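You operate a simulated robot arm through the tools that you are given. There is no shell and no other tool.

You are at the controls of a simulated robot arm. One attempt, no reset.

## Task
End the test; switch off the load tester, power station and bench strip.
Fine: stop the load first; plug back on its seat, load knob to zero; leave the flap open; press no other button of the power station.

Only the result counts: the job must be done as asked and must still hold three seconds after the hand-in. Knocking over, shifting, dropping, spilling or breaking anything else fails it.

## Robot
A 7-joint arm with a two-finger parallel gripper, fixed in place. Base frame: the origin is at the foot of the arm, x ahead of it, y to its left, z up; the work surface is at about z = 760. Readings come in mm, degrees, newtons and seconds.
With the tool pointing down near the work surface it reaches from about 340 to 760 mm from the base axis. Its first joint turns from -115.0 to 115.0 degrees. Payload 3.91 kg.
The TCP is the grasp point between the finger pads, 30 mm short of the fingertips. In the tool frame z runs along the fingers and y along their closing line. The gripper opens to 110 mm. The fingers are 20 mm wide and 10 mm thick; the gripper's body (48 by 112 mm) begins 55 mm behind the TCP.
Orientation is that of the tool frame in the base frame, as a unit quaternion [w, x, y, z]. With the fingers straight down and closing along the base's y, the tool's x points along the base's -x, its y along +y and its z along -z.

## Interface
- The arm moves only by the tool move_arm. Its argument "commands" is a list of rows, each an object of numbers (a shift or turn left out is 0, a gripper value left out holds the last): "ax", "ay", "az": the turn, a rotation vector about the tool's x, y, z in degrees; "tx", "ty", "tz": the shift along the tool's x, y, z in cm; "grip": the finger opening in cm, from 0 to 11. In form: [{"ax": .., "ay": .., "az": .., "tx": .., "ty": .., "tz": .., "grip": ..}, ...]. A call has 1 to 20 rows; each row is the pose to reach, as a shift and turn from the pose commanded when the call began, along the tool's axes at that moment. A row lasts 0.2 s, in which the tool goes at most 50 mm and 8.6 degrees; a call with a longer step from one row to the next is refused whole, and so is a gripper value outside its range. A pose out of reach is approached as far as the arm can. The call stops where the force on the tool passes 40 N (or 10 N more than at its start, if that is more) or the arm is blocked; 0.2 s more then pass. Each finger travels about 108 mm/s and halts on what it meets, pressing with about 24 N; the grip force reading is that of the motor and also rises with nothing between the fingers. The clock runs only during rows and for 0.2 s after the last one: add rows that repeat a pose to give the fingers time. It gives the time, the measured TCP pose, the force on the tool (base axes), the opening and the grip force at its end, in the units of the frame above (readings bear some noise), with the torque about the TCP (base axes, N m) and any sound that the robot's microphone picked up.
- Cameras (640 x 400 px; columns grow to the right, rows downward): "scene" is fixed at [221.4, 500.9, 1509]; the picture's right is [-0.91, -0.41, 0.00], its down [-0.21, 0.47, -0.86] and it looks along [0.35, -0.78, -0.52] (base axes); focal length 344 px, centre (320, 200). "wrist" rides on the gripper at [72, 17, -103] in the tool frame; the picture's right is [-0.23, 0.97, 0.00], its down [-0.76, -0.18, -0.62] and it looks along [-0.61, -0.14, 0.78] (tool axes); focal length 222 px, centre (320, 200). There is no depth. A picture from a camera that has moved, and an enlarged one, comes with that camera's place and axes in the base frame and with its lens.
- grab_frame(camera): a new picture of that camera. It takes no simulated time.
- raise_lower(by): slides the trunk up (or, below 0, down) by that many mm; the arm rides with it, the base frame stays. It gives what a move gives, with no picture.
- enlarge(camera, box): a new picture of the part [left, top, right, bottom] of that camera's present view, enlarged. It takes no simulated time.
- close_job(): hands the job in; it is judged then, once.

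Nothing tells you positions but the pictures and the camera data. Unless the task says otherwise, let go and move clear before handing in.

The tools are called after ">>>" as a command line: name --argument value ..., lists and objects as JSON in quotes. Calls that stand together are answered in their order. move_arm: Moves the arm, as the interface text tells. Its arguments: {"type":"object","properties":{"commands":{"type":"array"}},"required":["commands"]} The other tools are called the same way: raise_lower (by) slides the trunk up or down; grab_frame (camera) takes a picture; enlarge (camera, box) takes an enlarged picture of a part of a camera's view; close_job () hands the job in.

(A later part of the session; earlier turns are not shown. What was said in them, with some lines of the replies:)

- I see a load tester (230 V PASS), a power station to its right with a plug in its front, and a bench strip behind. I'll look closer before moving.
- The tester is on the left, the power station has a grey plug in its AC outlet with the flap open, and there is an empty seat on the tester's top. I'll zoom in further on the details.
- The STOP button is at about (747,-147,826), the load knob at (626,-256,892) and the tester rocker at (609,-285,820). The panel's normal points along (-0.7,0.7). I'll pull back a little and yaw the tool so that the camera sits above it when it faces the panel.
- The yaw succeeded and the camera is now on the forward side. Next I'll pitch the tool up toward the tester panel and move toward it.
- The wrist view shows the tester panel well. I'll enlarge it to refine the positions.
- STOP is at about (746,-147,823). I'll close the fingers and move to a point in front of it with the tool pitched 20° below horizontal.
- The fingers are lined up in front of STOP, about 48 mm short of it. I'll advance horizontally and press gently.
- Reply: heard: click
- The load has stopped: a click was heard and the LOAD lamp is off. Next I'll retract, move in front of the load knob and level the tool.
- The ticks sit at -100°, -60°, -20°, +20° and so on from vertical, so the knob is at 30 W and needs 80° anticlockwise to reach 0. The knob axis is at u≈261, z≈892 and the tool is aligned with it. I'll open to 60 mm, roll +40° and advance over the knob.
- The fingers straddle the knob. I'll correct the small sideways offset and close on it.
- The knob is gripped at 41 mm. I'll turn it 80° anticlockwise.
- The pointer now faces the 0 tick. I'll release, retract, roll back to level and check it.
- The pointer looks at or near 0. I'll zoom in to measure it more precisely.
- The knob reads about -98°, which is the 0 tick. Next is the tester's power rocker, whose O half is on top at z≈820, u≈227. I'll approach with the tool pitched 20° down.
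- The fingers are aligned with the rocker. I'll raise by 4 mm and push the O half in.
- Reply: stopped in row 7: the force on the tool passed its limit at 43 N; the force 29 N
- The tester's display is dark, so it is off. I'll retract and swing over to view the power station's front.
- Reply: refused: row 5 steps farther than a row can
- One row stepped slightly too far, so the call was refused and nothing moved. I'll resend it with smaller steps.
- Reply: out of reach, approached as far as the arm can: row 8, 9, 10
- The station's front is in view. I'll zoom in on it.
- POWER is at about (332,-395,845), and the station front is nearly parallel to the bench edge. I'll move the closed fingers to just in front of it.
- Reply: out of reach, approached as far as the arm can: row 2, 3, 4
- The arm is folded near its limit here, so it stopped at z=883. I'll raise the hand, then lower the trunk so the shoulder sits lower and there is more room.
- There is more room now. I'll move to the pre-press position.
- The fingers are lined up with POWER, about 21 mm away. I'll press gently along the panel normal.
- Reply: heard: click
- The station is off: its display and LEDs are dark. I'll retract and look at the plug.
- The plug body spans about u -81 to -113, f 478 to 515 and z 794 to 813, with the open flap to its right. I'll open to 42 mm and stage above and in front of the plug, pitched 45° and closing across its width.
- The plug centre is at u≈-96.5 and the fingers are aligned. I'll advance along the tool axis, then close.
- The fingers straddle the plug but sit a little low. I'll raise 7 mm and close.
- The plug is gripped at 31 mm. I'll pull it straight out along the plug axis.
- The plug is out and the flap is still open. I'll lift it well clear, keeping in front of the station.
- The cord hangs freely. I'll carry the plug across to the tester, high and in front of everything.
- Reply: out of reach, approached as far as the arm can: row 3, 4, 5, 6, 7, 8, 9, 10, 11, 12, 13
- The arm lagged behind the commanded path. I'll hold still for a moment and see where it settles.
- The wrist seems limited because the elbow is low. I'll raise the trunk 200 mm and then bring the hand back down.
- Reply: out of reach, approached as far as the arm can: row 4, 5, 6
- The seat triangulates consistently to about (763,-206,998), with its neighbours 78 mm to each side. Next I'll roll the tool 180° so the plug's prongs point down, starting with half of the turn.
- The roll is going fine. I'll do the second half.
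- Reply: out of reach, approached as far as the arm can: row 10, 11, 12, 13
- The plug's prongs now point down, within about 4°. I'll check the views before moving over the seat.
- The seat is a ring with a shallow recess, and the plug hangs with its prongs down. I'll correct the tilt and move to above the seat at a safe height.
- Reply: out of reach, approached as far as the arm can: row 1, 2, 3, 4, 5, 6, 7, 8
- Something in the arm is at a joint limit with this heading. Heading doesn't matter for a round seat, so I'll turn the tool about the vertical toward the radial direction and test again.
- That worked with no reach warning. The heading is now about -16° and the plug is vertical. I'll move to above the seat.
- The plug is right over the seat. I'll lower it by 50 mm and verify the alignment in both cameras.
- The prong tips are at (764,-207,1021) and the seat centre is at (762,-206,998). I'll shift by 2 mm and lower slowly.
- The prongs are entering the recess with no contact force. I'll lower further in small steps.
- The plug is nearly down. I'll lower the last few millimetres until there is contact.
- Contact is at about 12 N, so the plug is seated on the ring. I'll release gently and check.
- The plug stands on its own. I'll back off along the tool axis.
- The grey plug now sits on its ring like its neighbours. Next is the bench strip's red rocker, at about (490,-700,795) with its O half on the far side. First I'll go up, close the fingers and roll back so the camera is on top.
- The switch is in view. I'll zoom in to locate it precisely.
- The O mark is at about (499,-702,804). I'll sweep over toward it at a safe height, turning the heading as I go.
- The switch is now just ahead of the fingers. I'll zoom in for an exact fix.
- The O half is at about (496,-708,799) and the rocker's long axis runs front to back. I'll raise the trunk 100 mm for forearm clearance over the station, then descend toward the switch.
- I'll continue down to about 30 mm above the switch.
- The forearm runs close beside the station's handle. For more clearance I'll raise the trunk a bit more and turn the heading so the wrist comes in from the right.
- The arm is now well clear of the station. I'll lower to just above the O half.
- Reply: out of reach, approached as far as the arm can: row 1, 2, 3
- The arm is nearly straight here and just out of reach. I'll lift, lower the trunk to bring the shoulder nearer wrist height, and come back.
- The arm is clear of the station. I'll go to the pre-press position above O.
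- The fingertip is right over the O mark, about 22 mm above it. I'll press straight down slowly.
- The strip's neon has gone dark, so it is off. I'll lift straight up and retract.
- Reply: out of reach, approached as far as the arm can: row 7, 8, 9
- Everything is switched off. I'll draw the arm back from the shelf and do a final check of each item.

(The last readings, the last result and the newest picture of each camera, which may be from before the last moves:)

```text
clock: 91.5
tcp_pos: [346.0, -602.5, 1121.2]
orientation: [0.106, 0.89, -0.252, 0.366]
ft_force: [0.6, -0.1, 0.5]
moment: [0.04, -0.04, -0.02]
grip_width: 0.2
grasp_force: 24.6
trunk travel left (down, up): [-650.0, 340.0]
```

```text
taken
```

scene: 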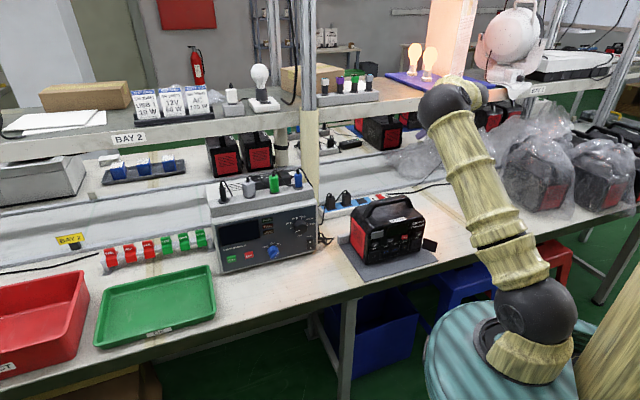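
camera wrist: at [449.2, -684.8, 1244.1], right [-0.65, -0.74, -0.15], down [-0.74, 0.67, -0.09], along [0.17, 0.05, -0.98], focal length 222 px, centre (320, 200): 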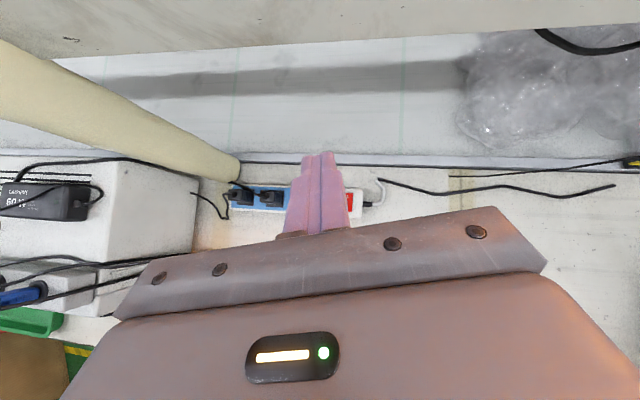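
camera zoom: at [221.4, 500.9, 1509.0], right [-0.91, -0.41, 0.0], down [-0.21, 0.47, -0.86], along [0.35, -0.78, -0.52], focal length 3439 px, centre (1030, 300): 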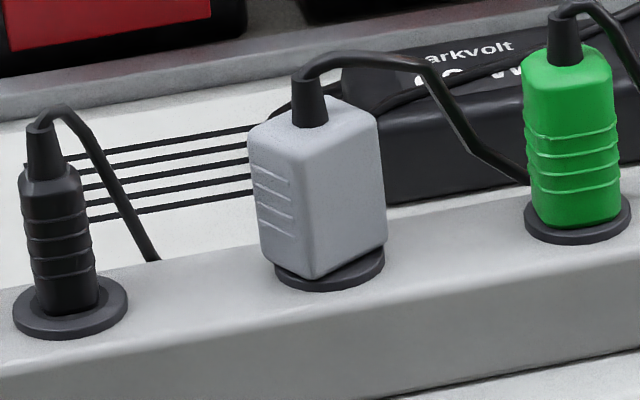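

All the indicators are dark. I'll zoom in closely on the seated plug before handing in.

>>> enlarge --camera "scene" --box '[236, 176, 264, 202]'

>>> enlarge --camera "scene" --box '[264, 168, 304, 198]'

```text
15.38 times, centred on (250, 189) of scene
camera zoom: at [221.4, 500.9, 1509.0], right [-0.91, -0.41, 0.0], down [-0.21, 0.47, -0.86], along [0.35, -0.78, -0.52], focal length 5291 px, centre (1397, 369)
```

zoom: 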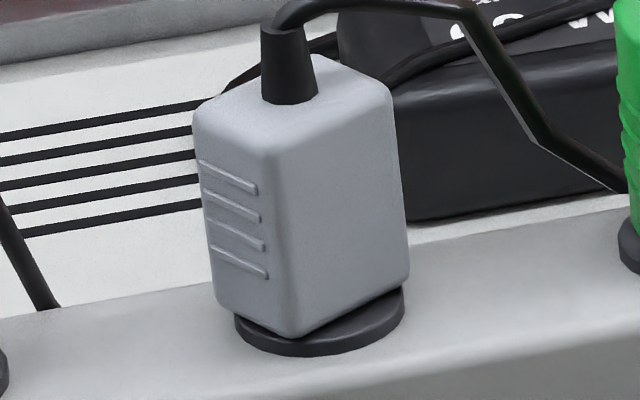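

```text
13.33 times, centred on (284, 183) of scene
camera zoom: at [221.4, 500.9, 1509.0], right [-0.91, -0.41, 0.0], down [-0.21, 0.47, -0.86], along [0.35, -0.78, -0.52], focal length 4586 px, centre (800, 427)
```

zoom: 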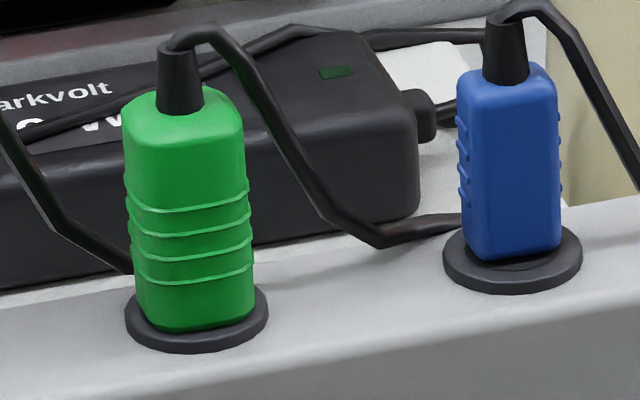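

The load was stopped first. The load knob is at 0, the tester, power station and strip are off, the plug is seated on its ring, the flap is open and the arm is clear. I'm handing in the job.

>>> close_job

```text
The job is handed in.
```

The test is ended, and the load tester, power station and bench strip are all off. The job is handed in, but I haven't seen the judgement.

- **Load:** I pressed STOP first. There was a click and the LOAD lamp went out.
- **Load knob:** I turned it from 30 W to 0. The pointer measures within about 3° of the 0 tick.
- **Load tester:** I set the power rocker to O, and the display is dark.
- **Power station:** I pressed only its POWER button. The display and all its lights are off.
- **Plug:** I pulled the grey plug from the station's AC outlet and set it prongs down on the empty ring on top of the tester. It stands centred there. I took that ring to be its seat because it was the only empty one.
- **Flap:** It is still open.
- **Bench strip:** I pressed the red rocker to O, and its indicator light is dark.

In the last pictures nothing else had moved or fallen. I let go of everything and moved the arm clear before handing in.
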